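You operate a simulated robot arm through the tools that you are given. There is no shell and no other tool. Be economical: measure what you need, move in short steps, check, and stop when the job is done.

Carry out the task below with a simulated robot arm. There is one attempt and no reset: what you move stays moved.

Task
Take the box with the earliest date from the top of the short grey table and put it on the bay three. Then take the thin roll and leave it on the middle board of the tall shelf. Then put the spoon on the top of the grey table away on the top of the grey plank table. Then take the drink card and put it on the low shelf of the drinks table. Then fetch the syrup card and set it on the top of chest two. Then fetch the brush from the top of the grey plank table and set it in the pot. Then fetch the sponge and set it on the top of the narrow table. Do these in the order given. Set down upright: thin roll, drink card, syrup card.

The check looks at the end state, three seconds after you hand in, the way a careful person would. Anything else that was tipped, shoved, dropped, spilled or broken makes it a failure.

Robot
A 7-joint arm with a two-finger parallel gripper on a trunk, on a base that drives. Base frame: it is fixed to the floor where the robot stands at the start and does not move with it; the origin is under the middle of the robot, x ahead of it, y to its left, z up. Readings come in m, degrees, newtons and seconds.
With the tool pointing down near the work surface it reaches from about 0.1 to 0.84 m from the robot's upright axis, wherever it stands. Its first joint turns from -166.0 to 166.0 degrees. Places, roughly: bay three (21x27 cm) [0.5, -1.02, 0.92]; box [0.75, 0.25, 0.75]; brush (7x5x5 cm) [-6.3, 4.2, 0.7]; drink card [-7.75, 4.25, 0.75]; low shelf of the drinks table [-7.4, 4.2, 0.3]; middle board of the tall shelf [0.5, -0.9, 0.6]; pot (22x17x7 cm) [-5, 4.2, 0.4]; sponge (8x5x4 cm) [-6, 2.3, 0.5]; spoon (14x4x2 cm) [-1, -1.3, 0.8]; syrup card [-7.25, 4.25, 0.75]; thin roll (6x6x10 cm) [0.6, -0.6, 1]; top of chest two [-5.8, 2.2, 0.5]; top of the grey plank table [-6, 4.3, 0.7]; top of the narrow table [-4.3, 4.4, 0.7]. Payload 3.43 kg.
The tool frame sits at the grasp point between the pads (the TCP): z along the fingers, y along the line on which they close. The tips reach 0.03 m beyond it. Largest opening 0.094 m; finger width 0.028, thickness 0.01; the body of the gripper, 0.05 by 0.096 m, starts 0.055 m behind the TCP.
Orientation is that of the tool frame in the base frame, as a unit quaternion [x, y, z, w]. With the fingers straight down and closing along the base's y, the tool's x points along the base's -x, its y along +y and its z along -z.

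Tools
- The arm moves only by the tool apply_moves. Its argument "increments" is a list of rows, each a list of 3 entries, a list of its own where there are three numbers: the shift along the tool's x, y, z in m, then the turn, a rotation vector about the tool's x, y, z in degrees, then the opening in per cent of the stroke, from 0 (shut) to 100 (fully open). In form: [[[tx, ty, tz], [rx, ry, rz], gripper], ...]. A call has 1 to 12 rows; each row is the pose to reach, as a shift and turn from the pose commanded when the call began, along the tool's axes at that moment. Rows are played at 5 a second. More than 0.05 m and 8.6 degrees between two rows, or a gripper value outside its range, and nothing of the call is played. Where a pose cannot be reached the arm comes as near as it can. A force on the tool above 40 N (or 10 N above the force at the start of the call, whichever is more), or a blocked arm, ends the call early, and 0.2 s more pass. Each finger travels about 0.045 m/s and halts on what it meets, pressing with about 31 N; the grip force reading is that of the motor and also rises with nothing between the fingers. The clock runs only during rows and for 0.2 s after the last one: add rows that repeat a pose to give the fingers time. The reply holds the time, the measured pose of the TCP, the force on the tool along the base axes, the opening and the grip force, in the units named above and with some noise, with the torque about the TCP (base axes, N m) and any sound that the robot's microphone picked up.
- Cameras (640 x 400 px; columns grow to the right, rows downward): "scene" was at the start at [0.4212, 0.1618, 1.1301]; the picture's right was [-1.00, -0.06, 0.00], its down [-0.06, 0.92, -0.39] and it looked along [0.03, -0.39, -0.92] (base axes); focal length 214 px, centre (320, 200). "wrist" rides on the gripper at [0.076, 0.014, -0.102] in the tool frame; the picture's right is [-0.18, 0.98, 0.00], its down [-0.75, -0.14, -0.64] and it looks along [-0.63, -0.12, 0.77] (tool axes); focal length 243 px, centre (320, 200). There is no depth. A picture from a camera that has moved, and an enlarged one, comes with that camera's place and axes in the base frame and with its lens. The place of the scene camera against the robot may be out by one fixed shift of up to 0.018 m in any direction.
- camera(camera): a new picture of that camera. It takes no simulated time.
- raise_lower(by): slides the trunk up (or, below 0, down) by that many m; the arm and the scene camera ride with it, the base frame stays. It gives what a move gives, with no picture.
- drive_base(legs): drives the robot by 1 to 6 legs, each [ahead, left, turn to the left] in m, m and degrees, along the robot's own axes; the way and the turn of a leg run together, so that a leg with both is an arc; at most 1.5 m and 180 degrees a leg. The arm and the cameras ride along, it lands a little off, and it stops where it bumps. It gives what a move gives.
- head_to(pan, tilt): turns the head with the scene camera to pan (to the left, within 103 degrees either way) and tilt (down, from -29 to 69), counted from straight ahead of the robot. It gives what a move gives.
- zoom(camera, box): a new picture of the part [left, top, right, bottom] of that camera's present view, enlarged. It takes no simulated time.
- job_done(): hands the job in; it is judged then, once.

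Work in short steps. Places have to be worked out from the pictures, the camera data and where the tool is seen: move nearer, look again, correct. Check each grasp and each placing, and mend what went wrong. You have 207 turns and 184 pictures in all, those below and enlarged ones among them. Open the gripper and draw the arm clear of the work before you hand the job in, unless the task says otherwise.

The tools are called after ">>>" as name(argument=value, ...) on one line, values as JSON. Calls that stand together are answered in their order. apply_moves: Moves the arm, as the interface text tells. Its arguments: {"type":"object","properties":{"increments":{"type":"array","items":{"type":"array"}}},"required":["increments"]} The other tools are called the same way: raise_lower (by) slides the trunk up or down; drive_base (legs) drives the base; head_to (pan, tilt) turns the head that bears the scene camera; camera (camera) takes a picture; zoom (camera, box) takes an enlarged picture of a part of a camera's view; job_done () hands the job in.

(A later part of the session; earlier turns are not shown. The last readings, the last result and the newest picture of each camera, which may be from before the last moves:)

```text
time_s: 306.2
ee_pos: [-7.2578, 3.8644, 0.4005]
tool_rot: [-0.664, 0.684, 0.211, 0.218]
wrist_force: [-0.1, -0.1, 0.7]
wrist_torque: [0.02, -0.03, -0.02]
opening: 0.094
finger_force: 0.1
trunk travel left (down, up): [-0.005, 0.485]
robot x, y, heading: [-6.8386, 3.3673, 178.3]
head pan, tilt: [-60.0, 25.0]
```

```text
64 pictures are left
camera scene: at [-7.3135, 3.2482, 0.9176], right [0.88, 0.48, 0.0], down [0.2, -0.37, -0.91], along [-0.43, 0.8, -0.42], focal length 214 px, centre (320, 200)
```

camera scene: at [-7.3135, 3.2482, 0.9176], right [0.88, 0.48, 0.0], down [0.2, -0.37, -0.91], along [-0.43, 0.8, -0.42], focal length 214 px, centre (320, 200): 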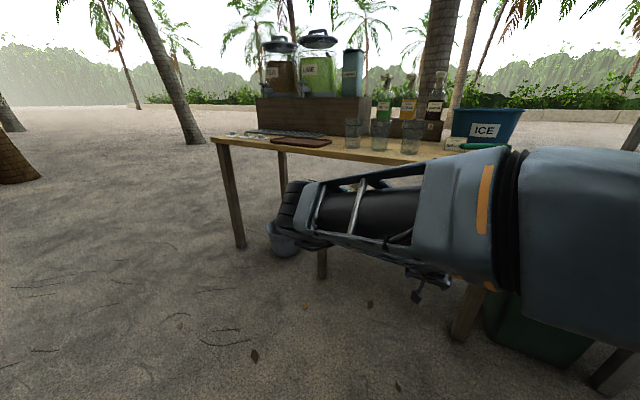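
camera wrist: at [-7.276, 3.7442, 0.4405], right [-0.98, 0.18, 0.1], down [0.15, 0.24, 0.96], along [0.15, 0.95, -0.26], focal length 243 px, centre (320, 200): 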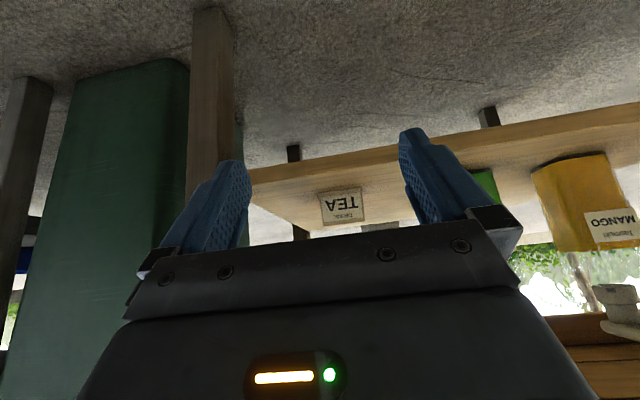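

Drink card stands on the low shelf. Now raise the trunk and arm and look at the syrup card from this stance.

>>> raise_lower(by=0.27)

>>> apply_moves(increments=[[[-0.022, 0, -0.0305], [0, 0, 0], 100], [[-0.044, 0, -0.061], [0, 0, 0], 100], [[-0.066, 0, -0.0915], [0, 0, 0], 100], [[-0.088, 0, -0.122], [0, 0, 0], 100], [[-0.11, 0, -0.1525], [0, 0, 0], 100], [[-0.14, 0, -0.18], [0, 0, 0], 100], [[-0.16, 0, -0.19], [0, 0, 0], 100], [[-0.16, 0, -0.19], [0, 0, 0], 100]])

>>> camera(camera="wrist")

>>> camera(camera="scene")

```text
time_s: 309.0
ee_pos: [-7.2569, 3.8644, 0.6715]
tool_rot: [-0.664, 0.683, 0.211, 0.219]
wrist_force: [-0.2, -0.6, -0.1]
wrist_torque: [-0.01, 0.02, -0.01]
opening: 0.094
finger_force: 0.1
trunk travel left (down, up): [-0.275, 0.215]
robot x, y, heading: [-6.8384, 3.3683, 178.5]
head pan, tilt: [-60.0, 25.0]
```

```text
time_s: 310.8
ee_pos: [-7.257, 3.8842, 0.9194]
tool_rot: [-0.664, 0.684, 0.211, 0.219]
wrist_force: [-0.6, -0.8, -0.7]
wrist_torque: [-0.05, 0.03, -0.01]
opening: 0.0941
finger_force: 0.1
trunk travel left (down, up): [-0.275, 0.215]
robot x, y, heading: [-6.8376, 3.3669, 178.5]
head pan, tilt: [-60.0, 25.0]
```

```text
63 pictures are left
camera wrist: at [-7.2764, 3.7636, 0.9593], right [-0.98, 0.18, 0.11], down [0.15, 0.24, 0.96], along [0.15, 0.95, -0.26], focal length 243 px, centre (320, 200)
```

wrist: 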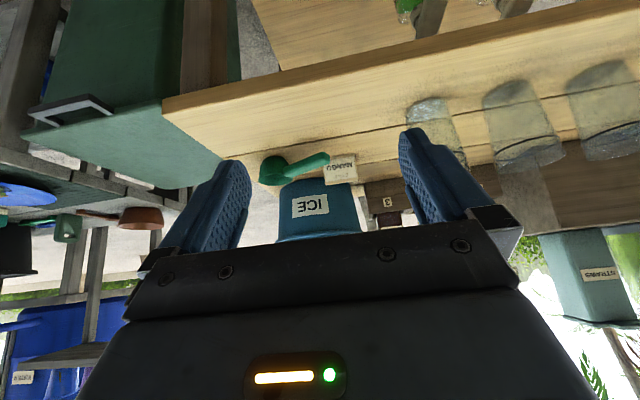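

```text
62 pictures are left
camera scene: at [-7.3135, 3.2479, 1.1876], right [0.88, 0.48, 0.0], down [0.2, -0.37, -0.91], along [-0.43, 0.8, -0.42], focal length 214 px, centre (320, 200)
```

scene: 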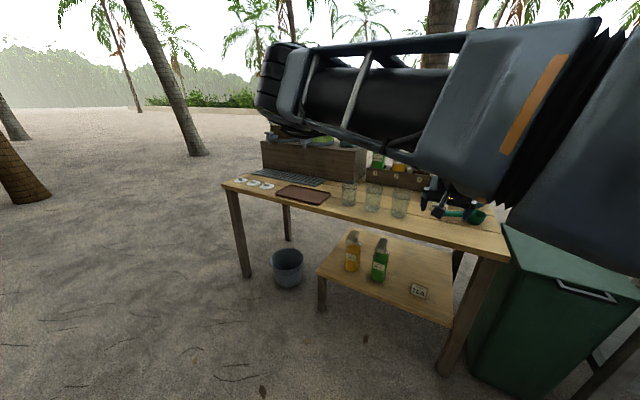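

Syrup card at ≈(-7.251,4.25). Advance part way for a closer look.

>>> apply_moves(increments=[[[-0.034, 0.0, 0.0285], [0, 0, 0], 100], [[-0.068, 0.0, 0.057], [0, 0, 0], 100], [[-0.102, 0.001, 0.0855], [0, 0, 0], 100], [[-0.136, 0.001, 0.114], [0, 0, 0], 100], [[-0.17, 0.002, 0.143], [0, 0, 0], 100], [[-0.188, 0.002, 0.158], [0, 0, 0], 100], [[-0.188, 0.002, 0.158], [0, 0, 0], 100]])

>>> camera(camera="wrist")

```text
time_s: 312.4
ee_pos: [-7.2546, 4.1301, 0.8988]
tool_rot: [-0.663, 0.684, 0.212, 0.219]
wrist_force: [-0.4, -0.6, 0.3]
wrist_torque: [-0.01, -0.01, -0.01]
opening: 0.094
finger_force: 0.0
trunk travel left (down, up): [-0.275, 0.215]
robot x, y, heading: [-6.8361, 3.3674, 178.6]
head pan, tilt: [-60.0, 25.0]
```

```text
61 pictures are left
camera wrist: at [-7.2732, 4.0093, 0.9384], right [-0.98, 0.18, 0.1], down [0.15, 0.24, 0.96], along [0.15, 0.95, -0.26], focal length 243 px, centre (320, 200)
```

wrist: 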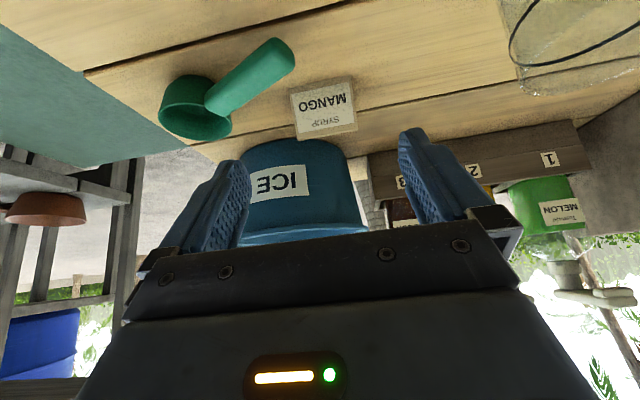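

Aligned. Advance to the card and close.

>>> apply_moves(increments=[[[-0.0075, 0.0, 0.041], [0, 0, 0], 100], [[-0.015, 0.001, 0.082], [0, 0, 0], 100], [[-0.0225, 0.002, 0.123], [0, 0, 0], 100], [[-0.03, 0.002, 0.164], [0, 0, 0], 100], [[-0.03, 0.002, 0.164], [0, 0, 0], 100]])

>>> camera(camera="wrist")

```text
time_s: 313.6
ee_pos: [-7.2459, 4.2155, 0.7981]
tool_rot: [-0.664, 0.683, 0.212, 0.219]
wrist_force: [0.3, -0.3, -0.5]
wrist_torque: [0.02, 0.01, 0.01]
opening: 0.0942
finger_force: 0.2
out of reach, approached as far as the arm can: row 4, 5
trunk travel left (down, up): [-0.275, 0.215]
robot x, y, heading: [-6.836, 3.3659, 178.3]
head pan, tilt: [-60.0, 25.0]
```

```text
60 pictures are left
camera wrist: at [-7.2647, 4.0952, 0.8377], right [-0.98, 0.18, 0.11], down [0.15, 0.24, 0.96], along [0.15, 0.95, -0.26], focal length 243 px, centre (320, 200)
```

wrist: 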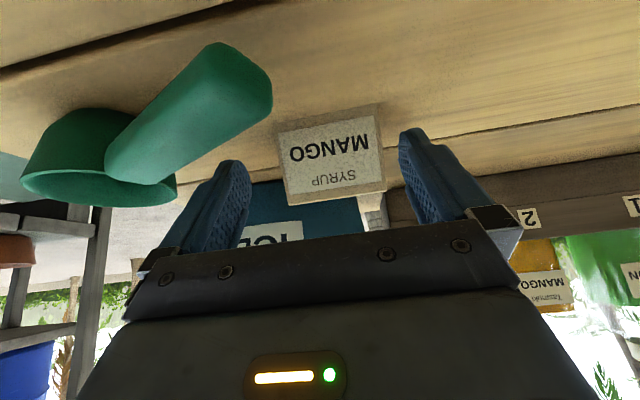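

Just out of reach; I nudge the base 4 cm right (+y).

>>> drive_base(legs=[[0.004, -0.04, 0]])

>>> camera(camera="wrist")

```text
time_s: 314.4
ee_pos: [-7.2487, 4.2558, 0.7974]
tool_rot: [-0.664, 0.684, 0.211, 0.219]
wrist_force: [0.1, -0.3, -0.7]
wrist_torque: [-0.01, 0.01, -0.02]
opening: 0.0941
finger_force: 0.1
trunk travel left (down, up): [-0.275, 0.215]
robot x, y, heading: [-6.838, 3.4048, 178.4]
head pan, tilt: [-60.0, 25.0]
```

```text
59 pictures are left
camera wrist: at [-7.2679, 4.1352, 0.8372], right [-0.98, 0.18, 0.11], down [0.15, 0.24, 0.96], along [0.15, 0.95, -0.26], focal length 243 px, centre (320, 200)
```

wrist: 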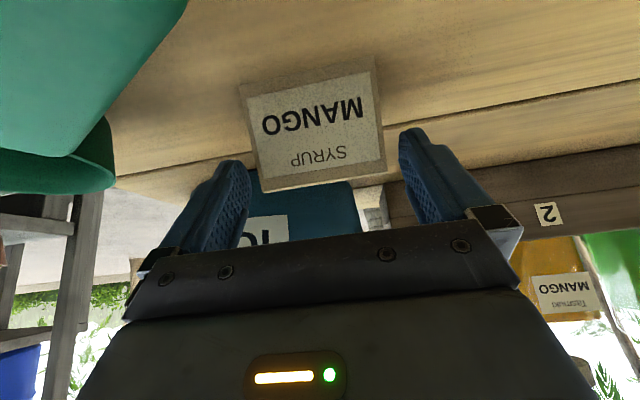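

I test what pose the controller holds with a small backward step.

>>> apply_moves(increments=[[[0, 0, -0.03], [0, 0, 0], 100], [[0, 0, -0.03], [0, 0, 0], 100]])

```text
time_s: 315.1
ee_pos: [-7.2508, 4.2378, 0.8224]
tool_rot: [-0.664, 0.683, 0.212, 0.218]
wrist_force: [0.5, 0.1, 0.2]
wrist_torque: [0.01, -0.03, 0.0]
opening: 0.0938
finger_force: 0.0
trunk travel left (down, up): [-0.275, 0.215]
robot x, y, heading: [-6.838, 3.4056, 178.6]
head pan, tilt: [-60.0, 25.0]
```

>>> apply_moves(increments=[[[0.0056, 0, 0.02], [0, 0, 0], 100], [[0.0105, 0, 0.037], [0, 0, 0], 100], [[0.0105, 0, 0.037], [0, 0, 0], 100], [[0.0105, 0, 0.037], [0, 0, 0], 80], [[0.0105, 0, 0.037], [0, 0, 0], 60], [[0.0105, 0, 0.037], [0, 0, 0], 60], [[0.0105, 0, 0.037], [0, 0, 0], 60]])

>>> camera(camera="wrist")

```text
time_s: 316.6
ee_pos: [-7.2497, 4.2496, 0.7857]
tool_rot: [-0.663, 0.684, 0.211, 0.219]
wrist_force: [-0.3, 0.2, 1.0]
wrist_torque: [-0.02, 0.02, -0.01]
opening: 0.0709
finger_force: 31.0
trunk travel left (down, up): [-0.275, 0.215]
robot x, y, heading: [-6.8447, 3.4073, 178.3]
head pan, tilt: [-60.0, 25.0]
```

```text
58 pictures are left
camera wrist: at [-7.2688, 4.1289, 0.8256], right [-0.98, 0.18, 0.11], down [0.15, 0.24, 0.96], along [0.15, 0.95, -0.26], focal length 243 px, centre (320, 200)
```

wrist: 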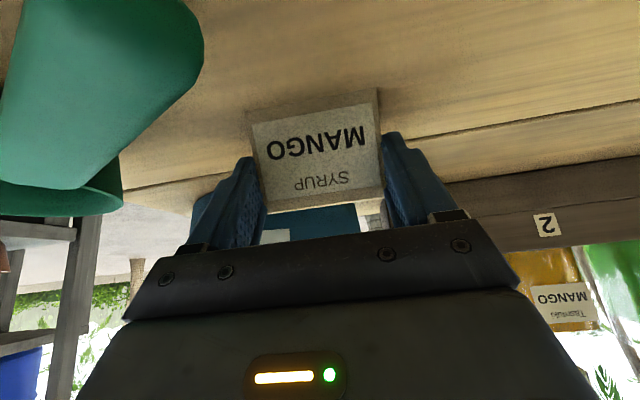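

Gripped. Lift 10 cm, then retract.

>>> apply_moves(increments=[[[-0.029, 0, -0.041], [0, 0, 0], 60], [[-0.058, 0, -0.0815], [0, 0, 0], 60], [[-0.022, 0, -0.107], [0, 0, 0], 60], [[0.013, 0, -0.132], [0, 0, 0], 60], [[0.048, 0, -0.157], [0, 0, 0], 60], [[0.083, 0, -0.182], [0, 0, 0], 60], [[0.118, 0, -0.207], [0, 0, 0], 60], [[0.153, 0, -0.232], [0, 0, 0], 60], [[0.187, 0, -0.255], [0, 0, 0], 60]])

>>> head_to(pan=60, tilt=30)

>>> camera(camera="scene")

>>> camera(camera="wrist")

```text
refused: row 1 steps farther than a row can; nothing moved
```

```text
time_s: 318.6
ee_pos: [-7.251, 4.2506, 0.7862]
tool_rot: [-0.663, 0.684, 0.21, 0.219]
wrist_force: [0.3, -0.1, 0.3]
wrist_torque: [0.01, 0.01, 0.0]
opening: 0.0709
finger_force: 30.8
trunk travel left (down, up): [-0.275, 0.215]
robot x, y, heading: [-6.8434, 3.4074, 178.4]
head pan, tilt: [60.0, 30.0]
```

```text
57 pictures are left
camera scene: at [-7.3197, 3.13, 1.1796], right [-0.85, 0.52, 0.0], down [0.26, 0.43, -0.87], along [-0.45, -0.74, -0.5], focal length 214 px, centre (320, 200)
```

scene: 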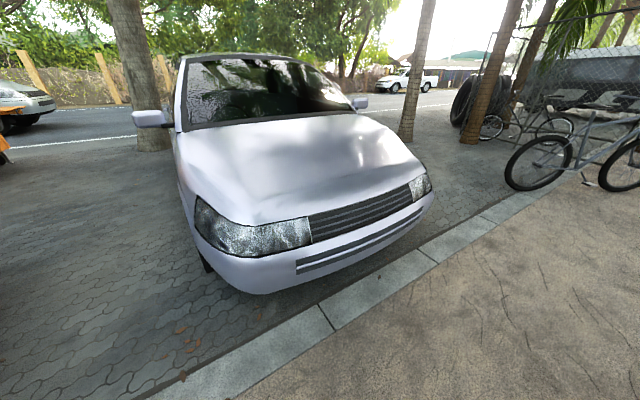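

```text
56 pictures are left
camera wrist: at [-7.2688, 4.1288, 0.8256], right [-0.98, 0.18, 0.11], down [0.15, 0.24, 0.96], along [0.15, 0.95, -0.26], focal length 243 px, centre (320, 200)
```

wrist: 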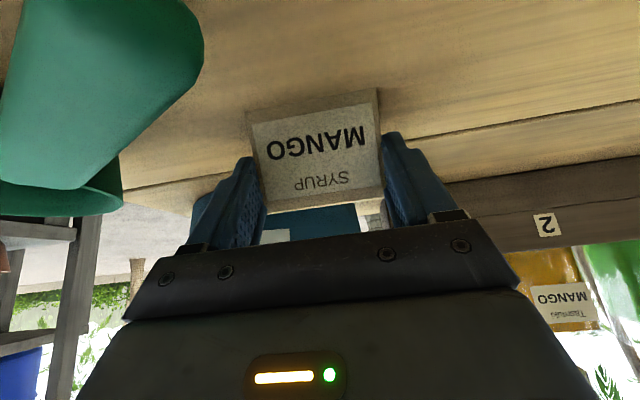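

>>> apply_moves(increments=[[[-0.023, 0, -0.0325], [0, 0, 0], 60], [[-0.046, 0, -0.065], [0, 0, 0], 60], [[-0.05, 0, -0.09], [0, 0, 0], 60], [[-0.015, 0, -0.115], [0, 0, 0], 60], [[0.02, 0, -0.14], [0, 0, 0], 60], [[0.05, 0, -0.165], [0, 0, 0], 60], [[0.085, 0, -0.19], [0, 0, 0], 60], [[0.12, 0, -0.215], [0, 0, 0], 60], [[0.155, 0, -0.24], [0, 0, 0], 60], [[0.187, 0, -0.26], [0, 0, 0], 60]])

>>> drive_base(legs=[[0, 0.25, 0]])

>>> head_to(pan=103, tilt=35)

>>> camera(camera="scene")

```text
time_s: 320.9
ee_pos: [-7.2603, 3.9474, 0.8915]
tool_rot: [-0.664, 0.683, 0.211, 0.218]
wrist_force: [-0.3, 0.0, 0.2]
wrist_torque: [-0.04, 0.02, -0.01]
opening: 0.0704
finger_force: 31.1
trunk travel left (down, up): [-0.275, 0.215]
robot x, y, heading: [-6.8395, 3.4028, 178.5]
head pan, tilt: [60.0, 30.0]
```

```text
time_s: 322.7
ee_pos: [-7.2669, 3.6924, 0.8911]
tool_rot: [-0.663, 0.684, 0.211, 0.219]
wrist_force: [0.8, -0.1, -0.9]
wrist_torque: [-0.01, 0.0, -0.04]
opening: 0.0705
finger_force: 31.1
trunk travel left (down, up): [-0.275, 0.215]
robot x, y, heading: [-6.845, 3.1499, 178.6]
head pan, tilt: [60.0, 30.0]
```

```text
time_s: 323.8
ee_pos: [-7.2661, 3.6906, 0.8902]
tool_rot: [-0.664, 0.683, 0.212, 0.219]
wrist_force: [0.5, -0.1, -0.2]
wrist_torque: [0.0, 0.02, -0.01]
opening: 0.0706
finger_force: 31.4
trunk travel left (down, up): [-0.275, 0.215]
robot x, y, heading: [-6.847, 3.1491, 178.6]
head pan, tilt: [103.0, 35.0]
```

```text
55 pictures are left
camera scene: at [-7.2612, 2.8648, 1.1718], right [-0.98, -0.2, 0.0], down [-0.11, 0.56, -0.82], along [0.16, -0.8, -0.57], focal length 214 px, centre (320, 200)
```

scene: 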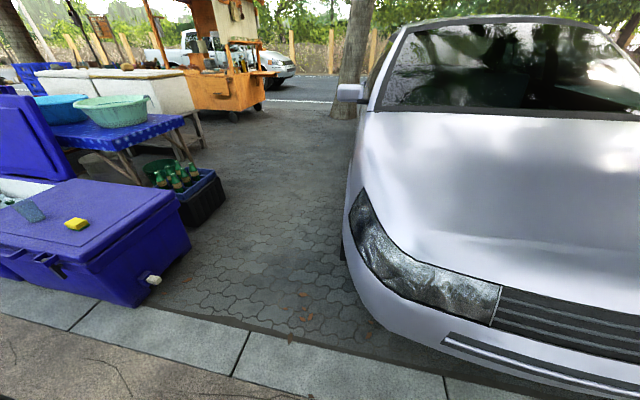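

The closed chest (with the sponge on it) is chest two. I back up, turn right 180° (heading 0) so the tool points over the chest.

>>> drive_base(legs=[[-0.5, 0, 0], [0, 0, -90], [0, 0, -88.6]])

>>> head_to(pan=-70, tilt=45)

>>> camera(camera="scene")

>>> camera(camera="wrist")

```text
time_s: 334.3
ee_pos: [-5.9204, 2.6064, 0.8912]
tool_rot: [0.675, 0.672, -0.217, 0.215]
wrist_force: [0.2, -0.2, -0.8]
wrist_torque: [-0.01, 0.01, 0.0]
opening: 0.0705
finger_force: 30.8
trunk travel left (down, up): [-0.275, 0.215]
robot x, y, heading: [-6.352, 3.1359, -0.1]
head pan, tilt: [103.0, 35.0]
```

```text
time_s: 336.9
ee_pos: [-5.9218, 2.6065, 0.8904]
tool_rot: [0.676, 0.671, -0.217, 0.214]
wrist_force: [0.0, -0.7, -0.4]
wrist_torque: [0.01, 0.01, 0.02]
opening: 0.0704
finger_force: 31.3
trunk travel left (down, up): [-0.275, 0.215]
robot x, y, heading: [-6.3558, 3.1361, -0.1]
head pan, tilt: [-70.0, 45.0]
```

```text
54 pictures are left
camera scene: at [-5.9084, 3.2805, 1.157], right [-0.94, -0.34, 0.0], down [-0.24, 0.66, -0.71], along [0.24, -0.66, -0.71], focal length 214 px, centre (320, 200)
```

scene: 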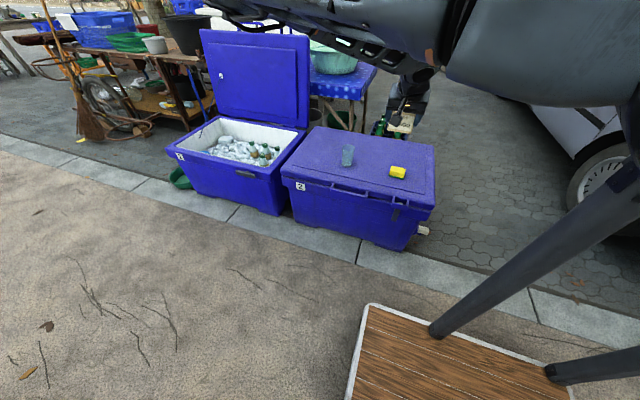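

```text
53 pictures are left
camera wrist: at [-5.9071, 2.7279, 0.9304], right [0.98, -0.16, 0.11], down [-0.14, -0.24, 0.96], along [-0.12, -0.96, -0.26], focal length 243 px, centre (320, 200)
```

wrist: 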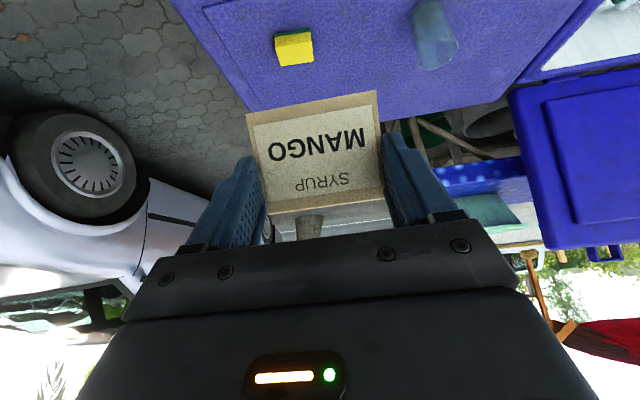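

Chest 2 top: x −6.16..−5.43, y 2.02..2.54, z≈0.48; sponge at (−5.98,2.36), glass at (−5.73,2.36). I'll set the card at ≈(−5.56,2.33).

>>> drive_base(legs=[[0.37, -0.04, 0]])

>>> raise_lower(by=-0.24)

>>> apply_moves(increments=[[[-0.036, 0, 0.025], [0, 0, 0], 60], [[-0.073, 0, 0.05], [0, 0, 0], 60], [[-0.11, 0, 0.076], [0, 0, 0], 60], [[-0.146, 0, 0.102], [0, 0, 0], 60], [[-0.18, 0, 0.127], [0, 0, 0], 60], [[-0.195, 0, 0.138], [0, 0, 0], 60], [[-0.195, 0, 0.138], [0, 0, 0], 60]])

>>> camera(camera="wrist")

```text
time_s: 339.3
ee_pos: [-5.5573, 2.5602, 0.8914]
tool_rot: [0.679, 0.669, -0.216, 0.212]
wrist_force: [0.0, -0.7, -0.5]
wrist_torque: [-0.01, 0.01, -0.01]
opening: 0.0704
finger_force: 30.7
trunk travel left (down, up): [-0.275, 0.215]
robot x, y, heading: [-5.9802, 3.0949, -0.8]
head pan, tilt: [-70.0, 45.0]
```

```text
time_s: 341.8
ee_pos: [-5.5562, 2.5603, 0.6504]
tool_rot: [0.678, 0.669, -0.217, 0.212]
wrist_force: [-0.2, 0.3, -1.3]
wrist_torque: [-0.02, 0.03, 0.0]
opening: 0.0703
finger_force: 30.8
trunk travel left (down, up): [-0.035, 0.455]
robot x, y, heading: [-5.9855, 3.0941, -0.6]
head pan, tilt: [-70.0, 45.0]
```

```text
time_s: 343.4
ee_pos: [-5.5611, 2.3206, 0.6512]
tool_rot: [0.678, 0.669, -0.217, 0.213]
wrist_force: [-0.1, 0.1, 0.7]
wrist_torque: [-0.02, 0.03, 0.03]
opening: 0.0704
finger_force: 31.4
trunk travel left (down, up): [-0.035, 0.455]
robot x, y, heading: [-5.9865, 3.0948, -0.5]
head pan, tilt: [-70.0, 45.0]
```

```text
52 pictures are left
camera wrist: at [-5.5446, 2.4414, 0.6909], right [0.98, -0.16, 0.11], down [-0.14, -0.24, 0.96], along [-0.13, -0.96, -0.26], focal length 243 px, centre (320, 200)
```

wrist: 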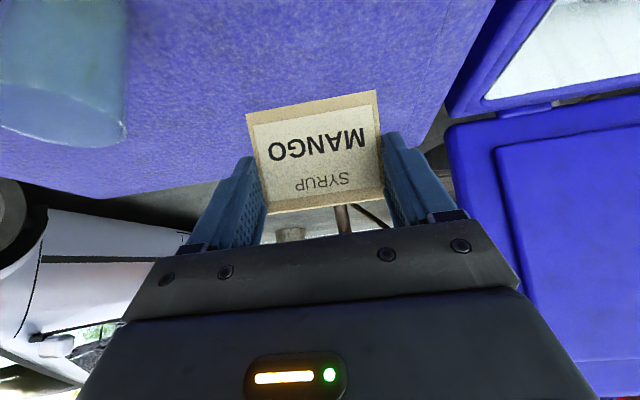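

Above the lid. Descend to z≈0.56 then creep.

>>> apply_moves(increments=[[[0.0174, 0, 0.0245], [0, 0, 0], 60], [[0.0347, 0, 0.049], [0, 0, 0], 60], [[0.0465, 0, 0.0655], [0, 0, 0], 60], [[0.0465, 0, 0.0655], [0, 0, 0], 60]])

>>> apply_moves(increments=[[[0.004, 0, 0.0057], [0, 0, 0], 60], [[0.0081, 0, 0.0114], [0, 0, 0], 60], [[0.0081, 0, 0.0114], [0, 0, 0], 60]])

```text
time_s: 344.4
ee_pos: [-5.5601, 2.3203, 0.5688]
tool_rot: [0.679, 0.668, -0.217, 0.212]
wrist_force: [-0.2, 0.0, -0.7]
wrist_torque: [-0.01, -0.02, -0.01]
opening: 0.0704
finger_force: 30.8
trunk travel left (down, up): [-0.035, 0.455]
robot x, y, heading: [-5.9783, 3.0965, -0.6]
head pan, tilt: [-70.0, 45.0]
```

```text
time_s: 345.2
ee_pos: [-5.5602, 2.3209, 0.5576]
tool_rot: [0.678, 0.669, -0.217, 0.212]
wrist_force: [0.4, -0.4, 0.3]
wrist_torque: [0.01, -0.01, -0.01]
opening: 0.0704
finger_force: 31.1
trunk travel left (down, up): [-0.035, 0.455]
robot x, y, heading: [-5.9812, 3.0933, -0.5]
head pan, tilt: [-70.0, 45.0]
```

>>> apply_moves(increments=[[[0.003, 0, 0.004], [0, 0, 0], 60], [[0.0058, 0, 0.0081], [0, 0, 0], 60], [[0.0058, 0, 0.0081], [0, 0, 0], 60]])

>>> apply_moves(increments=[[[0.003, 0, 0.004], [0, 0, 0], 60], [[0.0046, 0, 0.0065], [0, 0, 0], 60], [[0.0046, 0, 0.0065], [0, 0, 0], 60]])

>>> camera(camera="wrist")

```text
time_s: 346.0
ee_pos: [-5.5595, 2.3218, 0.5477]
tool_rot: [0.678, 0.669, -0.216, 0.213]
wrist_force: [0.4, -0.6, -0.5]
wrist_torque: [-0.01, -0.03, -0.04]
opening: 0.0704
finger_force: 31.4
trunk travel left (down, up): [-0.035, 0.455]
robot x, y, heading: [-5.9879, 3.0917, -0.6]
head pan, tilt: [-70.0, 45.0]
```

```text
time_s: 346.8
ee_pos: [-5.56, 2.3222, 0.5394]
tool_rot: [0.679, 0.669, -0.217, 0.213]
wrist_force: [0.1, 0.6, 0.3]
wrist_torque: [-0.02, 0.02, 0.0]
opening: 0.0703
finger_force: 30.1
trunk travel left (down, up): [-0.035, 0.455]
robot x, y, heading: [-5.9844, 3.0947, -0.4]
head pan, tilt: [-70.0, 45.0]
```

```text
51 pictures are left
camera wrist: at [-5.5451, 2.4434, 0.5792], right [0.98, -0.16, 0.11], down [-0.14, -0.24, 0.96], along [-0.13, -0.96, -0.26], focal length 243 px, centre (320, 200)
```

wrist: 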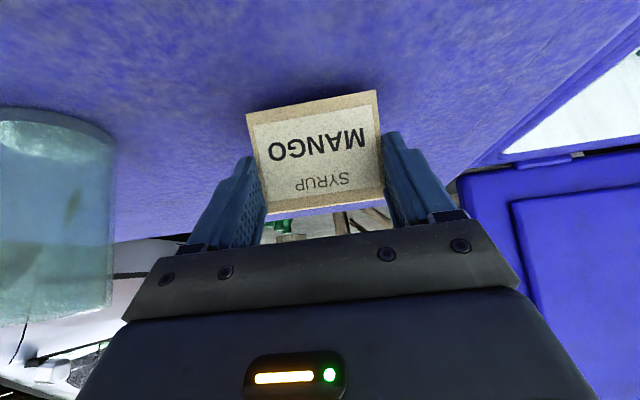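

Close (shadow visible). Creep further in small steps.

>>> apply_moves(increments=[[[0.0023, 0, 0.0033], [0, 0, 0], 60], [[0.0046, 0, 0.0065], [0, 0, 0], 60], [[0.0046, 0, 0.0065], [0, 0, 0], 60]])

>>> apply_moves(increments=[[[0.0023, 0, 0.0033], [0, 0, 0], 60], [[0.0046, 0, 0.0065], [0, 0, 0], 60], [[0.0046, 0, 0.0065], [0, 0, 0], 60]])

```text
time_s: 347.6
ee_pos: [-5.5598, 2.3219, 0.5322]
tool_rot: [0.679, 0.669, -0.217, 0.212]
wrist_force: [0.0, -0.4, -1.5]
wrist_torque: [-0.03, -0.01, -0.02]
opening: 0.0704
finger_force: 31.2
trunk travel left (down, up): [-0.035, 0.455]
robot x, y, heading: [-5.9852, 3.0941, -0.4]
head pan, tilt: [-70.0, 45.0]
```

```text
time_s: 348.4
ee_pos: [-5.5596, 2.3216, 0.529]
tool_rot: [0.677, 0.668, -0.22, 0.216]
wrist_force: [0.5, -0.3, 35.3]
wrist_torque: [-0.59, -0.09, -0.01]
opening: 0.0707
finger_force: 30.9
trunk travel left (down, up): [-0.035, 0.455]
robot x, y, heading: [-5.9817, 3.096, -0.4]
head pan, tilt: [-70.0, 45.0]
```

Contact. Ease 3 mm, release and retreat.

>>> apply_moves(increments=[[[-0.0017, 0, -0.0028], [0, 0, 0], 60], [[-0.0017, 0, -0.0028], [0, 0, 0], 80], [[-0.0017, 0, -0.0028], [0, 0, 0], 100], [[-0.0017, 0, -0.0028], [0, 0, 0], 100], [[-0.0017, 0, -0.03], [0, 0, 0], 100], [[-0.0017, 0, -0.07], [0, 0, 0], 100], [[-0.0017, 0, -0.11], [0, 0, 0], 100], [[-0.0017, 0, -0.15], [0, 0, 0], 100], [[-0.0017, 0, -0.19], [0, 0, 0], 100], [[-0.0017, 0, -0.23], [0, 0, 0], 100]])

>>> camera(camera="wrist")

```text
time_s: 350.6
ee_pos: [-5.5593, 2.4524, 0.7112]
tool_rot: [0.678, 0.669, -0.218, 0.213]
wrist_force: [0.3, 0.6, 0.7]
wrist_torque: [0.02, 0.01, -0.01]
opening: 0.094
finger_force: 0.1
trunk travel left (down, up): [-0.035, 0.455]
robot x, y, heading: [-5.9844, 3.094, -0.5]
head pan, tilt: [-70.0, 45.0]
```

```text
50 pictures are left
camera wrist: at [-5.5442, 2.5743, 0.7503], right [0.98, -0.16, 0.11], down [-0.14, -0.24, 0.96], along [-0.13, -0.96, -0.26], focal length 243 px, centre (320, 200)
```

wrist: 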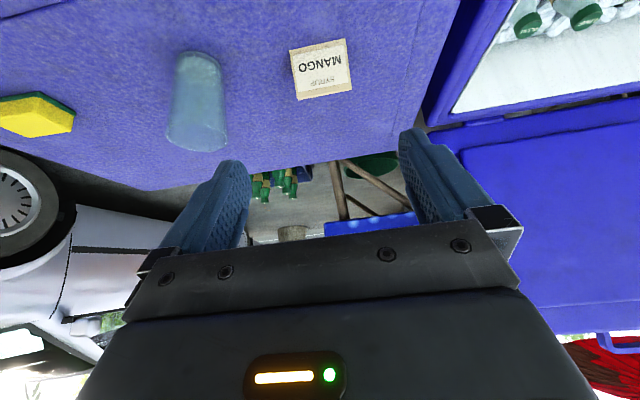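

Syrup card stands on chest two. Next the brush: keep the 35° tilt, raise the trunk, turn 180° left so the tool points +y toward the plank table.

>>> raise_lower(by=0.24)

>>> apply_moves(increments=[[[0.03, 0, -0.03], [0, 0, 0], 100], [[0.06, 0, -0.05], [0, 0, 0], 100], [[0.08, 0, -0.06], [0, 0, 0], 100]])

>>> drive_base(legs=[[0, 0.1, 0], [0, 0, 90], [0, 0, 90.5]])

>>> camera(camera="wrist")

```text
time_s: 353.1
ee_pos: [-5.56, 2.4512, 0.95]
tool_rot: [0.678, 0.669, -0.216, 0.213]
wrist_force: [0.1, 0.4, 1.1]
wrist_torque: [0.0, 0.01, 0.0]
opening: 0.0944
finger_force: 0.0
trunk travel left (down, up): [-0.275, 0.215]
robot x, y, heading: [-5.9836, 3.0908, -0.7]
head pan, tilt: [-70.0, 45.0]
```

```text
time_s: 353.9
ee_pos: [-5.5593, 2.5525, 0.9541]
tool_rot: [0.679, 0.669, -0.217, 0.212]
wrist_force: [-0.3, 0.1, -0.3]
wrist_torque: [0.0, -0.02, 0.02]
opening: 0.094
finger_force: 0.0
trunk travel left (down, up): [-0.275, 0.215]
robot x, y, heading: [-5.9851, 3.0965, -0.6]
head pan, tilt: [-70.0, 45.0]
```

```text
time_s: 362.7
ee_pos: [-6.4115, 3.7363, 0.9531]
tool_rot: [-0.671, 0.676, 0.214, 0.216]
wrist_force: [-0.5, 1.1, 1.3]
wrist_torque: [0.01, -0.01, -0.02]
opening: 0.0938
finger_force: 0.1
trunk travel left (down, up): [-0.275, 0.215]
robot x, y, heading: [-5.985, 3.1963, 179.8]
head pan, tilt: [-70.0, 45.0]
```

```text
49 pictures are left
camera wrist: at [-6.4273, 3.615, 0.9931], right [-0.98, 0.16, 0.11], down [0.14, 0.24, 0.96], along [0.13, 0.96, -0.26], focal length 243 px, centre (320, 200)
```

wrist: 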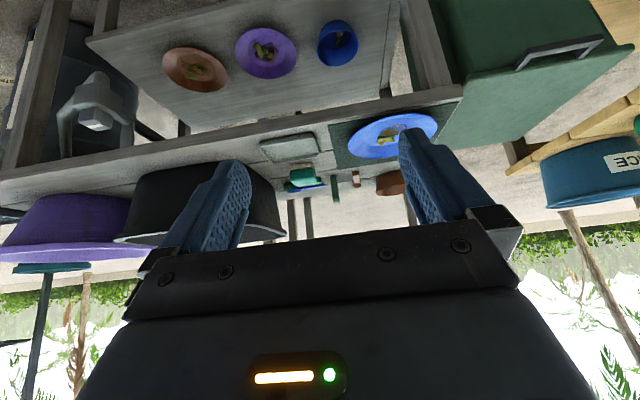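

Brush seen ahead. Position the base so the tool is in line with it.

>>> drive_base(legs=[[-0.105, -0.25, 0]])

>>> apply_moves(increments=[[[0, 0, 0.04], [0, 0, 0], 100], [[-0.01, 0, 0.08], [0, 0, 0], 100], [[-0.02, 0, 0.09], [0, 0, 0], 100], [[-0.02, 0, 0.09], [0, 0, 0], 100]])

>>> camera(camera="wrist")

```text
time_s: 364.6
ee_pos: [-6.3081, 3.9851, 0.9533]
tool_rot: [-0.672, 0.675, 0.214, 0.216]
wrist_force: [-0.6, 0.0, 0.2]
wrist_torque: [0.01, 0.0, 0.03]
opening: 0.094
finger_force: 0.0
trunk travel left (down, up): [-0.275, 0.215]
robot x, y, heading: [-5.8775, 3.4445, -180.1]
head pan, tilt: [-70.0, 45.0]
```

```text
time_s: 365.6
ee_pos: [-6.3052, 4.0529, 0.8902]
tool_rot: [-0.672, 0.675, 0.214, 0.216]
wrist_force: [0.8, 0.9, 0.9]
wrist_torque: [-0.05, 0.01, -0.01]
opening: 0.0941
finger_force: 0.2
trunk travel left (down, up): [-0.275, 0.215]
robot x, y, heading: [-5.8741, 3.4434, -180.2]
head pan, tilt: [-70.0, 45.0]
```

```text
48 pictures are left
camera wrist: at [-6.3219, 3.9322, 0.9301], right [-0.98, 0.15, 0.11], down [0.14, 0.24, 0.96], along [0.12, 0.96, -0.26], focal length 243 px, centre (320, 200)
```

wrist: 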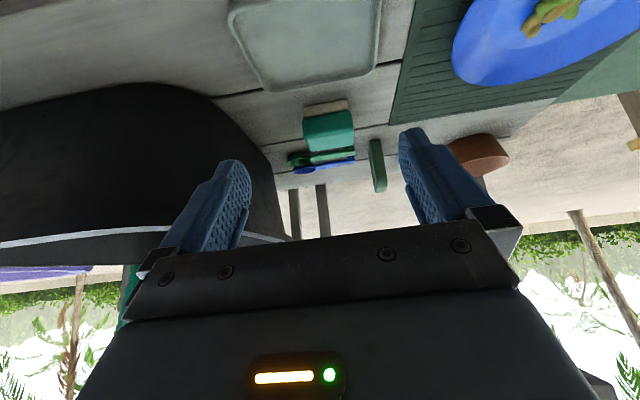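

Brush centre ≈(−6.309,4.238). Advance and grip.

>>> apply_moves(increments=[[[-0.0148, 0.001, 0.0431], [0, 0, 0], 100], [[-0.0296, 0.002, 0.0862], [0, 0, 0], 100], [[-0.0444, 0.003, 0.1293], [0, 0, 0], 100], [[-0.0592, 0.004, 0.1724], [0, 0, 0], 100], [[-0.073, 0.004, 0.211], [0, 0, 0], 100], [[-0.073, 0.004, 0.211], [0, 0, 0], 100], [[-0.073, 0.004, 0.211], [0, 0, 0], 75], [[-0.073, 0.004, 0.211], [0, 0, 0], 50], [[-0.073, 0.004, 0.211], [0, 0, 0], 50], [[-0.073, 0.004, 0.211], [0, 0, 0], 50]])

>>> camera(camera="wrist")

```text
time_s: 367.8
ee_pos: [-6.3103, 4.2358, 0.7611]
tool_rot: [-0.672, 0.675, 0.214, 0.216]
wrist_force: [-0.3, -0.4, 0.0]
wrist_torque: [0.01, 0.01, -0.03]
opening: 0.0716
finger_force: 30.6
trunk travel left (down, up): [-0.275, 0.215]
robot x, y, heading: [-5.8766, 3.449, -179.8]
head pan, tilt: [-70.0, 45.0]
```

```text
47 pictures are left
camera wrist: at [-6.3255, 4.1145, 0.7995], right [-0.98, 0.15, 0.11], down [0.14, 0.24, 0.96], along [0.12, 0.96, -0.26], focal length 243 px, centre (320, 200)
```

wrist: 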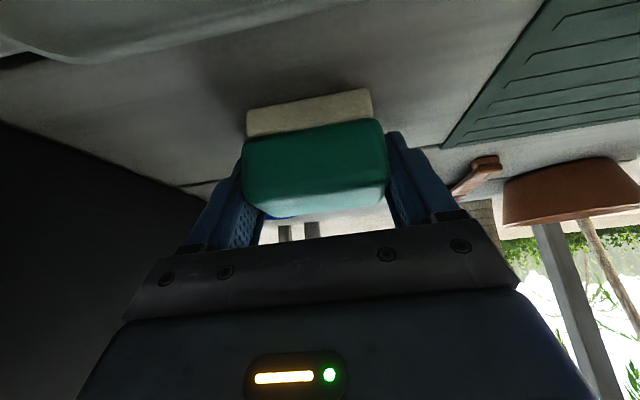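

Brush gripped; the spoon is seen lying in its place. Lift and retract.

>>> apply_moves(increments=[[[-0.023, 0, -0.0325], [0, 0, 0], 50], [[-0.046, 0, -0.065], [0, 0, 0], 50], [[-0.05, 0, -0.09], [0, 0, 0], 50], [[-0.015, 0, -0.115], [0, 0, 0], 50], [[0.02, 0, -0.14], [0, 0, 0], 50], [[0.05, 0, -0.165], [0, 0, 0], 50], [[0.085, 0, -0.19], [0, 0, 0], 50], [[0.12, 0, -0.215], [0, 0, 0], 50], [[0.155, 0, -0.24], [0, 0, 0], 50], [[0.187, 0, -0.26], [0, 0, 0], 50]])

>>> drive_base(legs=[[0, 0.25, 0], [-1.2, 0, 0]])

>>> camera(camera="wrist")

>>> head_to(pan=-100, tilt=30)

>>> camera(camera="scene")

```text
time_s: 370.0
ee_pos: [-6.3105, 3.9341, 0.8645]
tool_rot: [-0.672, 0.675, 0.214, 0.216]
wrist_force: [-0.9, -0.4, -1.7]
wrist_torque: [-0.03, 0.01, 0.01]
opening: 0.0718
finger_force: 30.7
trunk travel left (down, up): [-0.275, 0.215]
robot x, y, heading: [-5.877, 3.4489, 180.1]
head pan, tilt: [-70.0, 45.0]
```

```text
time_s: 377.6
ee_pos: [-5.113, 3.6872, 0.8638]
tool_rot: [0.679, -0.668, -0.216, -0.214]
wrist_force: [-0.2, 0.1, -0.6]
wrist_torque: [0.0, 0.02, 0.02]
opening: 0.0715
finger_force: 31.3
trunk travel left (down, up): [-0.275, 0.215]
robot x, y, heading: [-4.6656, 3.2083, -178.7]
head pan, tilt: [-70.0, 45.0]
```

```text
46 pictures are left
camera wrist: at [-5.1257, 3.5659, 0.904], right [-0.99, 0.13, 0.11], down [0.14, 0.24, 0.96], along [0.1, 0.96, -0.26], focal length 243 px, centre (320, 200)
```

wrist: 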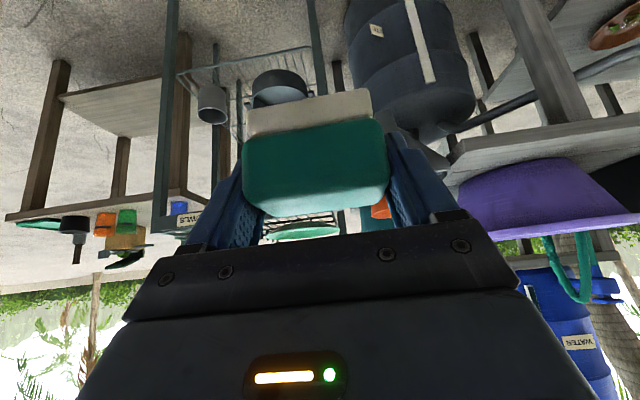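

```text
time_s: 378.5
ee_pos: [-5.1125, 3.6873, 0.864]
tool_rot: [0.68, -0.667, -0.217, -0.213]
wrist_force: [-1.0, 0.4, -1.3]
wrist_torque: [0.01, 0.0, 0.0]
opening: 0.0717
finger_force: 30.7
trunk travel left (down, up): [-0.275, 0.215]
robot x, y, heading: [-4.6674, 3.2088, -179.0]
head pan, tilt: [-100.0, 30.0]
```

```text
45 pictures are left
camera scene: at [-5.0755, 3.0798, 1.1796], right [0.99, -0.15, 0.0], down [-0.08, -0.49, -0.87], along [0.13, 0.86, -0.5], focal length 214 px, centre (320, 200)
```

scene: 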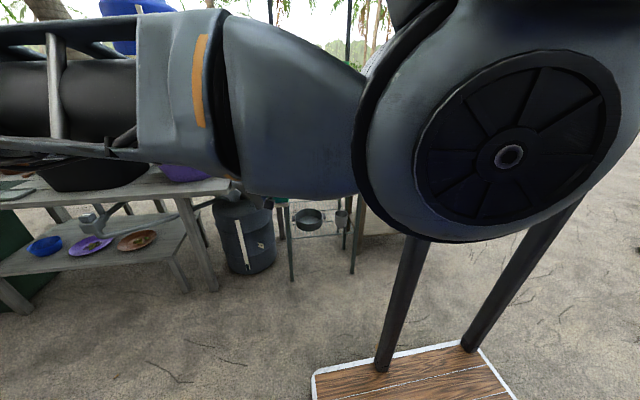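

Rack measured: pot at ≈(−4.98,4.17), front legs at x −5.12/−4.71, y 4.065. Align, lower the trunk and look in.

>>> drive_base(legs=[[-0.125, -0.16, -1]])

>>> raise_lower(by=-0.27)

>>> camera(camera="wrist")

>>> head_to(pan=-60, tilt=20)

>>> camera(camera="scene")

```text
time_s: 380.1
ee_pos: [-4.9788, 3.8571, 0.8635]
tool_rot: [-0.673, 0.674, 0.214, 0.216]
wrist_force: [-1.3, 0.3, 0.3]
wrist_torque: [0.02, -0.03, -0.01]
opening: 0.072
finger_force: 30.8
trunk travel left (down, up): [-0.275, 0.215]
robot x, y, heading: [-4.5436, 3.3687, -180.0]
head pan, tilt: [-100.0, 30.0]
```

```text
time_s: 382.9
ee_pos: [-4.9801, 3.8567, 0.5947]
tool_rot: [-0.673, 0.674, 0.214, 0.216]
wrist_force: [0.0, 0.3, -0.8]
wrist_torque: [-0.01, -0.01, 0.0]
opening: 0.0717
finger_force: 31.0
trunk travel left (down, up): [-0.005, 0.485]
robot x, y, heading: [-4.5454, 3.37, -180.0]
head pan, tilt: [-100.0, 30.0]
```

```text
44 pictures are left
camera wrist: at [-4.9952, 3.7356, 0.6341], right [-0.98, 0.15, 0.11], down [0.14, 0.24, 0.96], along [0.12, 0.96, -0.26], focal length 243 px, centre (320, 200)
```

wrist: 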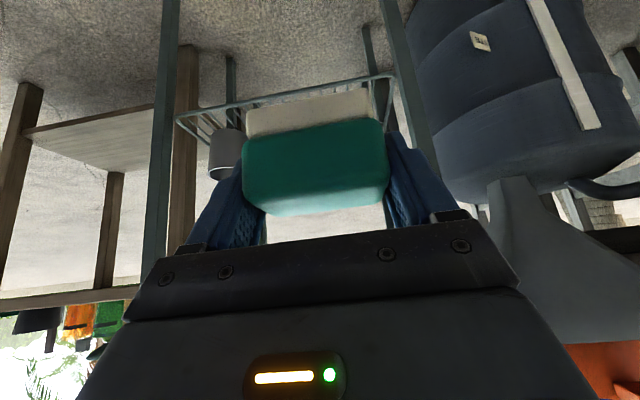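

```text
time_s: 383.9
ee_pos: [-4.9792, 3.8566, 0.5944]
tool_rot: [-0.673, 0.674, 0.214, 0.216]
wrist_force: [-0.2, 0.0, -1.3]
wrist_torque: [0.01, -0.03, -0.03]
opening: 0.072
finger_force: 30.8
trunk travel left (down, up): [-0.005, 0.485]
robot x, y, heading: [-4.544, 3.3705, -179.8]
head pan, tilt: [-60.0, 20.0]
```

```text
43 pictures are left
camera scene: at [-5.0168, 3.24, 0.9256], right [0.87, 0.5, 0.0], down [0.17, -0.3, -0.94], along [-0.47, 0.81, -0.34], focal length 214 px, centre (320, 200)
```

scene: 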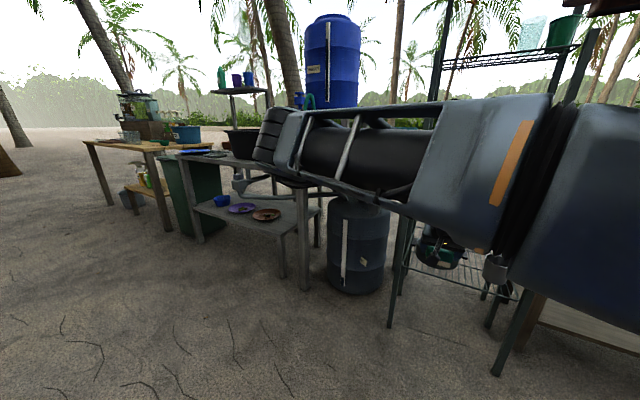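

Wire shelf z≈0.366 (pot rim ≈0.44), upper shelf z≈0.80, so there's room. I move the brush in over the pot at TCP (−4.98,4.165,0.52).

>>> apply_moves(increments=[[[-0.026, 0, 0.03], [0, 0, 0], 50], [[-0.052, 0, 0.06], [0, 0, 0], 50], [[-0.078, 0, 0.09], [0, 0, 0], 50], [[-0.104, 0, 0.12], [0, 0, 0], 50], [[-0.13, 0, 0.15], [0, 0, 0], 50], [[-0.156, 0, 0.18], [0, 0, 0], 50], [[-0.182, 0, 0.21], [0, 0, 0], 50], [[-0.2076, 0, 0.2395], [0, 0, 0], 50], [[-0.2076, 0, 0.2395], [0, 0, 0], 50]])

>>> camera(camera="wrist")

>>> zoom(camera="scene", box=[360, 180, 560, 340])

```text
time_s: 385.9
ee_pos: [-4.9773, 4.1628, 0.5195]
tool_rot: [-0.673, 0.674, 0.215, 0.216]
wrist_force: [0.3, -0.5, -0.7]
wrist_torque: [0.0, 0.01, -0.02]
opening: 0.0716
finger_force: 30.9
trunk travel left (down, up): [-0.005, 0.485]
robot x, y, heading: [-4.5437, 3.371, -180.0]
head pan, tilt: [-60.0, 20.0]
```

```text
42 pictures are left
camera wrist: at [-4.9935, 4.0421, 0.5586], right [-0.98, 0.15, 0.1], down [0.14, 0.24, 0.96], along [0.12, 0.96, -0.26], focal length 243 px, centre (320, 200)
```

wrist: 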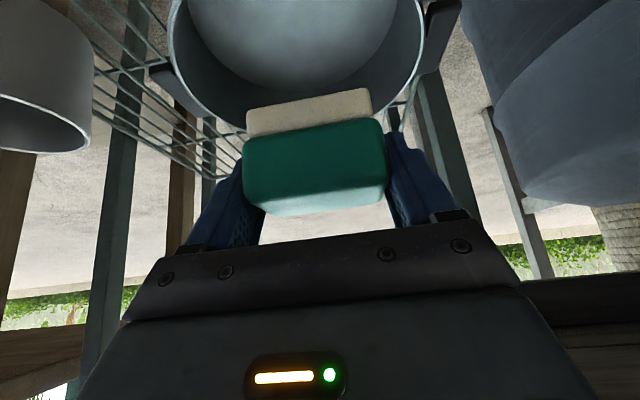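

```text
2.50 times, centred on (460, 260) of scene
camera zoom: at [-5.0169, 3.24, 0.9257], right [0.87, 0.5, 0.0], down [0.17, -0.3, -0.94], along [-0.47, 0.81, -0.34], focal length 536 px, centre (-30, 50)
```

zoom: 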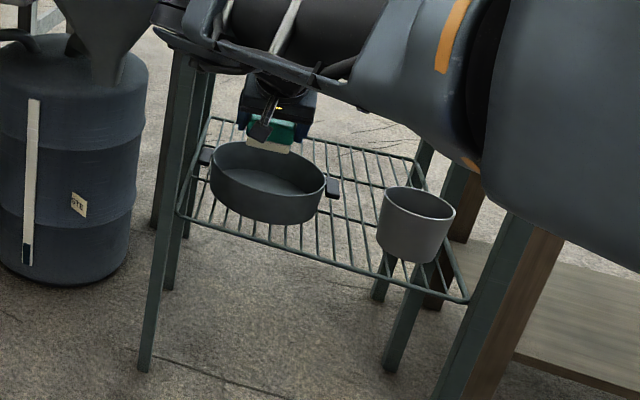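

The brush is centred above the pot. Lower it into the pot.

>>> apply_moves(increments=[[[0.0174, 0, 0.0245], [0, 0, 0], 50], [[0.0347, 0, 0.049], [0, 0, 0], 50], [[0.046, 0, 0.065], [0, 0, 0], 50], [[0.052, 0, 0.073], [0, 0, 0], 50], [[0.052, 0, 0.073], [0, 0, 0], 50]])

>>> apply_moves(increments=[[[0.003, 0, 0.004], [0, 0, 0], 50], [[0.0058, 0, 0.0081], [0, 0, 0], 50], [[0.0058, 0, 0.0081], [0, 0, 0], 50]])

>>> zoom(camera="scene", box=[360, 180, 560, 340])

```text
time_s: 387.1
ee_pos: [-4.9801, 4.1642, 0.4285]
tool_rot: [-0.673, 0.674, 0.214, 0.217]
wrist_force: [-0.6, -0.2, -0.4]
wrist_torque: [-0.03, 0.0, 0.0]
opening: 0.0716
finger_force: 31.3
trunk travel left (down, up): [-0.005, 0.485]
robot x, y, heading: [-4.5455, 3.3679, -179.7]
head pan, tilt: [-60.0, 20.0]
```

```text
time_s: 387.9
ee_pos: [-4.9791, 4.1652, 0.4207]
tool_rot: [-0.673, 0.675, 0.214, 0.216]
wrist_force: [1.2, -0.1, -0.8]
wrist_torque: [-0.01, -0.01, 0.0]
opening: 0.0719
finger_force: 31.4
trunk travel left (down, up): [-0.005, 0.485]
robot x, y, heading: [-4.5436, 3.3711, -180.1]
head pan, tilt: [-60.0, 20.0]
```

```text
2.50 times, centred on (460, 260) of scene
camera zoom: at [-5.0169, 3.24, 0.9257], right [0.87, 0.5, 0.0], down [0.17, -0.3, -0.94], along [-0.47, 0.81, -0.34], focal length 536 px, centre (-30, 50)
```

zoom: 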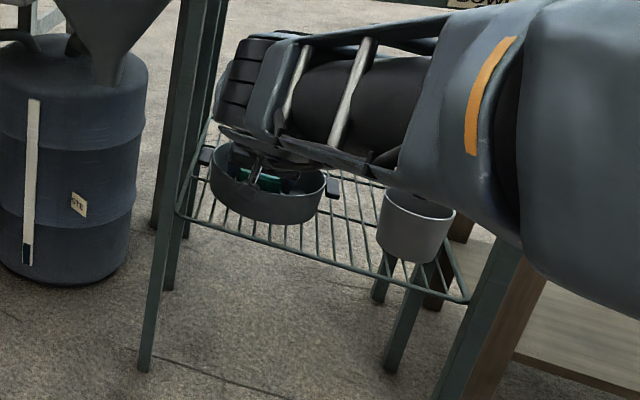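

Brush is inside the pot. Creep to contact, then release.

>>> apply_moves(increments=[[[0.003, 0, 0.004], [0, 0, 0], 50], [[0.0058, 0, 0.0081], [0, 0, 0], 50], [[0.0058, 0, 0.0081], [0, 0, 0], 50]])

>>> apply_moves(increments=[[[0.0015, 0, 0.002], [0, 0, 0], 50], [[0.003, 0, 0.004], [0, 0, 0], 50], [[0.003, 0, 0.004], [0, 0, 0], 50]])

```text
time_s: 388.7
ee_pos: [-4.9788, 4.1645, 0.4101]
tool_rot: [-0.673, 0.675, 0.214, 0.216]
wrist_force: [3.0, 2.4, 4.0]
wrist_torque: [-0.13, 0.28, -0.05]
opening: 0.0716
finger_force: 31.0
trunk travel left (down, up): [-0.005, 0.485]
robot x, y, heading: [-4.5424, 3.3677, -179.9]
head pan, tilt: [-60.0, 20.0]
```

```text
time_s: 389.5
ee_pos: [-4.9784, 4.1648, 0.4067]
tool_rot: [-0.673, 0.675, 0.214, 0.214]
wrist_force: [1.4, 1.3, 3.9]
wrist_torque: [0.01, 0.22, 0.01]
opening: 0.0716
finger_force: 31.3
trunk travel left (down, up): [-0.005, 0.485]
robot x, y, heading: [-4.5439, 3.3698, -179.6]
head pan, tilt: [-60.0, 20.0]
```

>>> apply_moves(increments=[[[0, 0, 0], [0, 0, 0], 70], [[0, 0, 0], [0, 0, 0], 90], [[0, 0, 0], [0, 0, 0], 90], [[-0.0145, 0, -0.0204], [0, 0, 0], 90], [[-0.029, 0, -0.041], [0, 0, 0], 90], [[-0.0435, 0, -0.061], [0, 0, 0], 90], [[-0.058, 0, -0.0815], [0, 0, 0], 90], [[-0.025, 0, -0.105], [0, 0, 0], 90], [[0.01, 0, -0.13], [0, 0, 0], 90], [[0.045, 0, -0.155], [0, 0, 0], 90], [[0.08, 0, -0.18], [0, 0, 0], 90], [[0.115, 0, -0.205], [0, 0, 0], 90]])

>>> apply_moves(increments=[[[0.035, 0, -0.025], [0, 0, 0], 100], [[0.07, 0, -0.05], [0, 0, 0], 100], [[0.1, 0, -0.07], [0, 0, 0], 100]])

>>> zoom(camera="scene", box=[360, 180, 560, 340])

>>> camera(camera="wrist")

```text
time_s: 392.1
ee_pos: [-4.9794, 3.9509, 0.5071]
tool_rot: [-0.673, 0.674, 0.215, 0.217]
wrist_force: [0.0, 0.0, 0.0]
wrist_torque: [-0.02, -0.01, 0.0]
opening: 0.0846
finger_force: 0.0
trunk travel left (down, up): [-0.005, 0.485]
robot x, y, heading: [-4.5416, 3.3708, -179.8]
head pan, tilt: [-60.0, 20.0]
```

```text
time_s: 392.9
ee_pos: [-4.9804, 3.8304, 0.5062]
tool_rot: [-0.672, 0.675, 0.216, 0.216]
wrist_force: [-0.2, 0.3, -0.1]
wrist_torque: [-0.01, -0.02, -0.02]
opening: 0.094
finger_force: 0.0
trunk travel left (down, up): [-0.005, 0.485]
robot x, y, heading: [-4.541, 3.3703, -179.9]
head pan, tilt: [-60.0, 20.0]
```

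```text
2.50 times, centred on (460, 260) of scene
camera zoom: at [-5.0169, 3.2403, 0.9257], right [0.87, 0.5, 0.0], down [0.17, -0.3, -0.94], along [-0.47, 0.81, -0.34], focal length 536 px, centre (-30, 50)
```

zoom: 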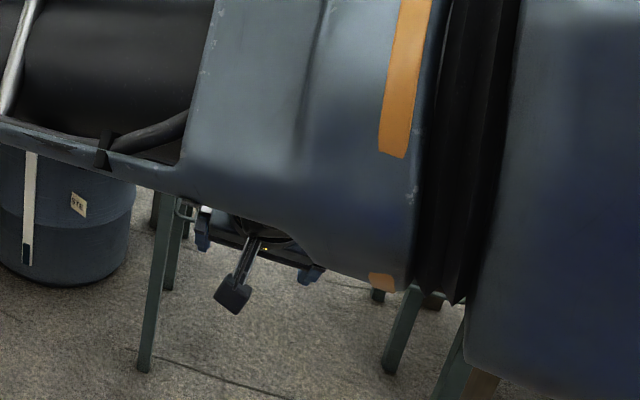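

```text
38 pictures are left
camera wrist: at [-4.9957, 3.7098, 0.5454], right [-0.98, 0.15, 0.11], down [0.14, 0.24, 0.96], along [0.12, 0.96, -0.26], focal length 243 px, centre (320, 200)
```

wrist: 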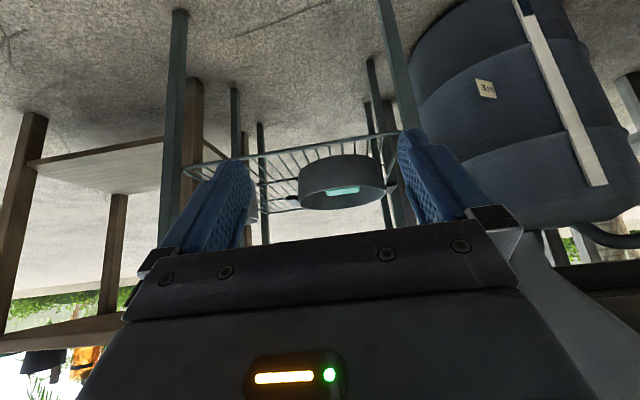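

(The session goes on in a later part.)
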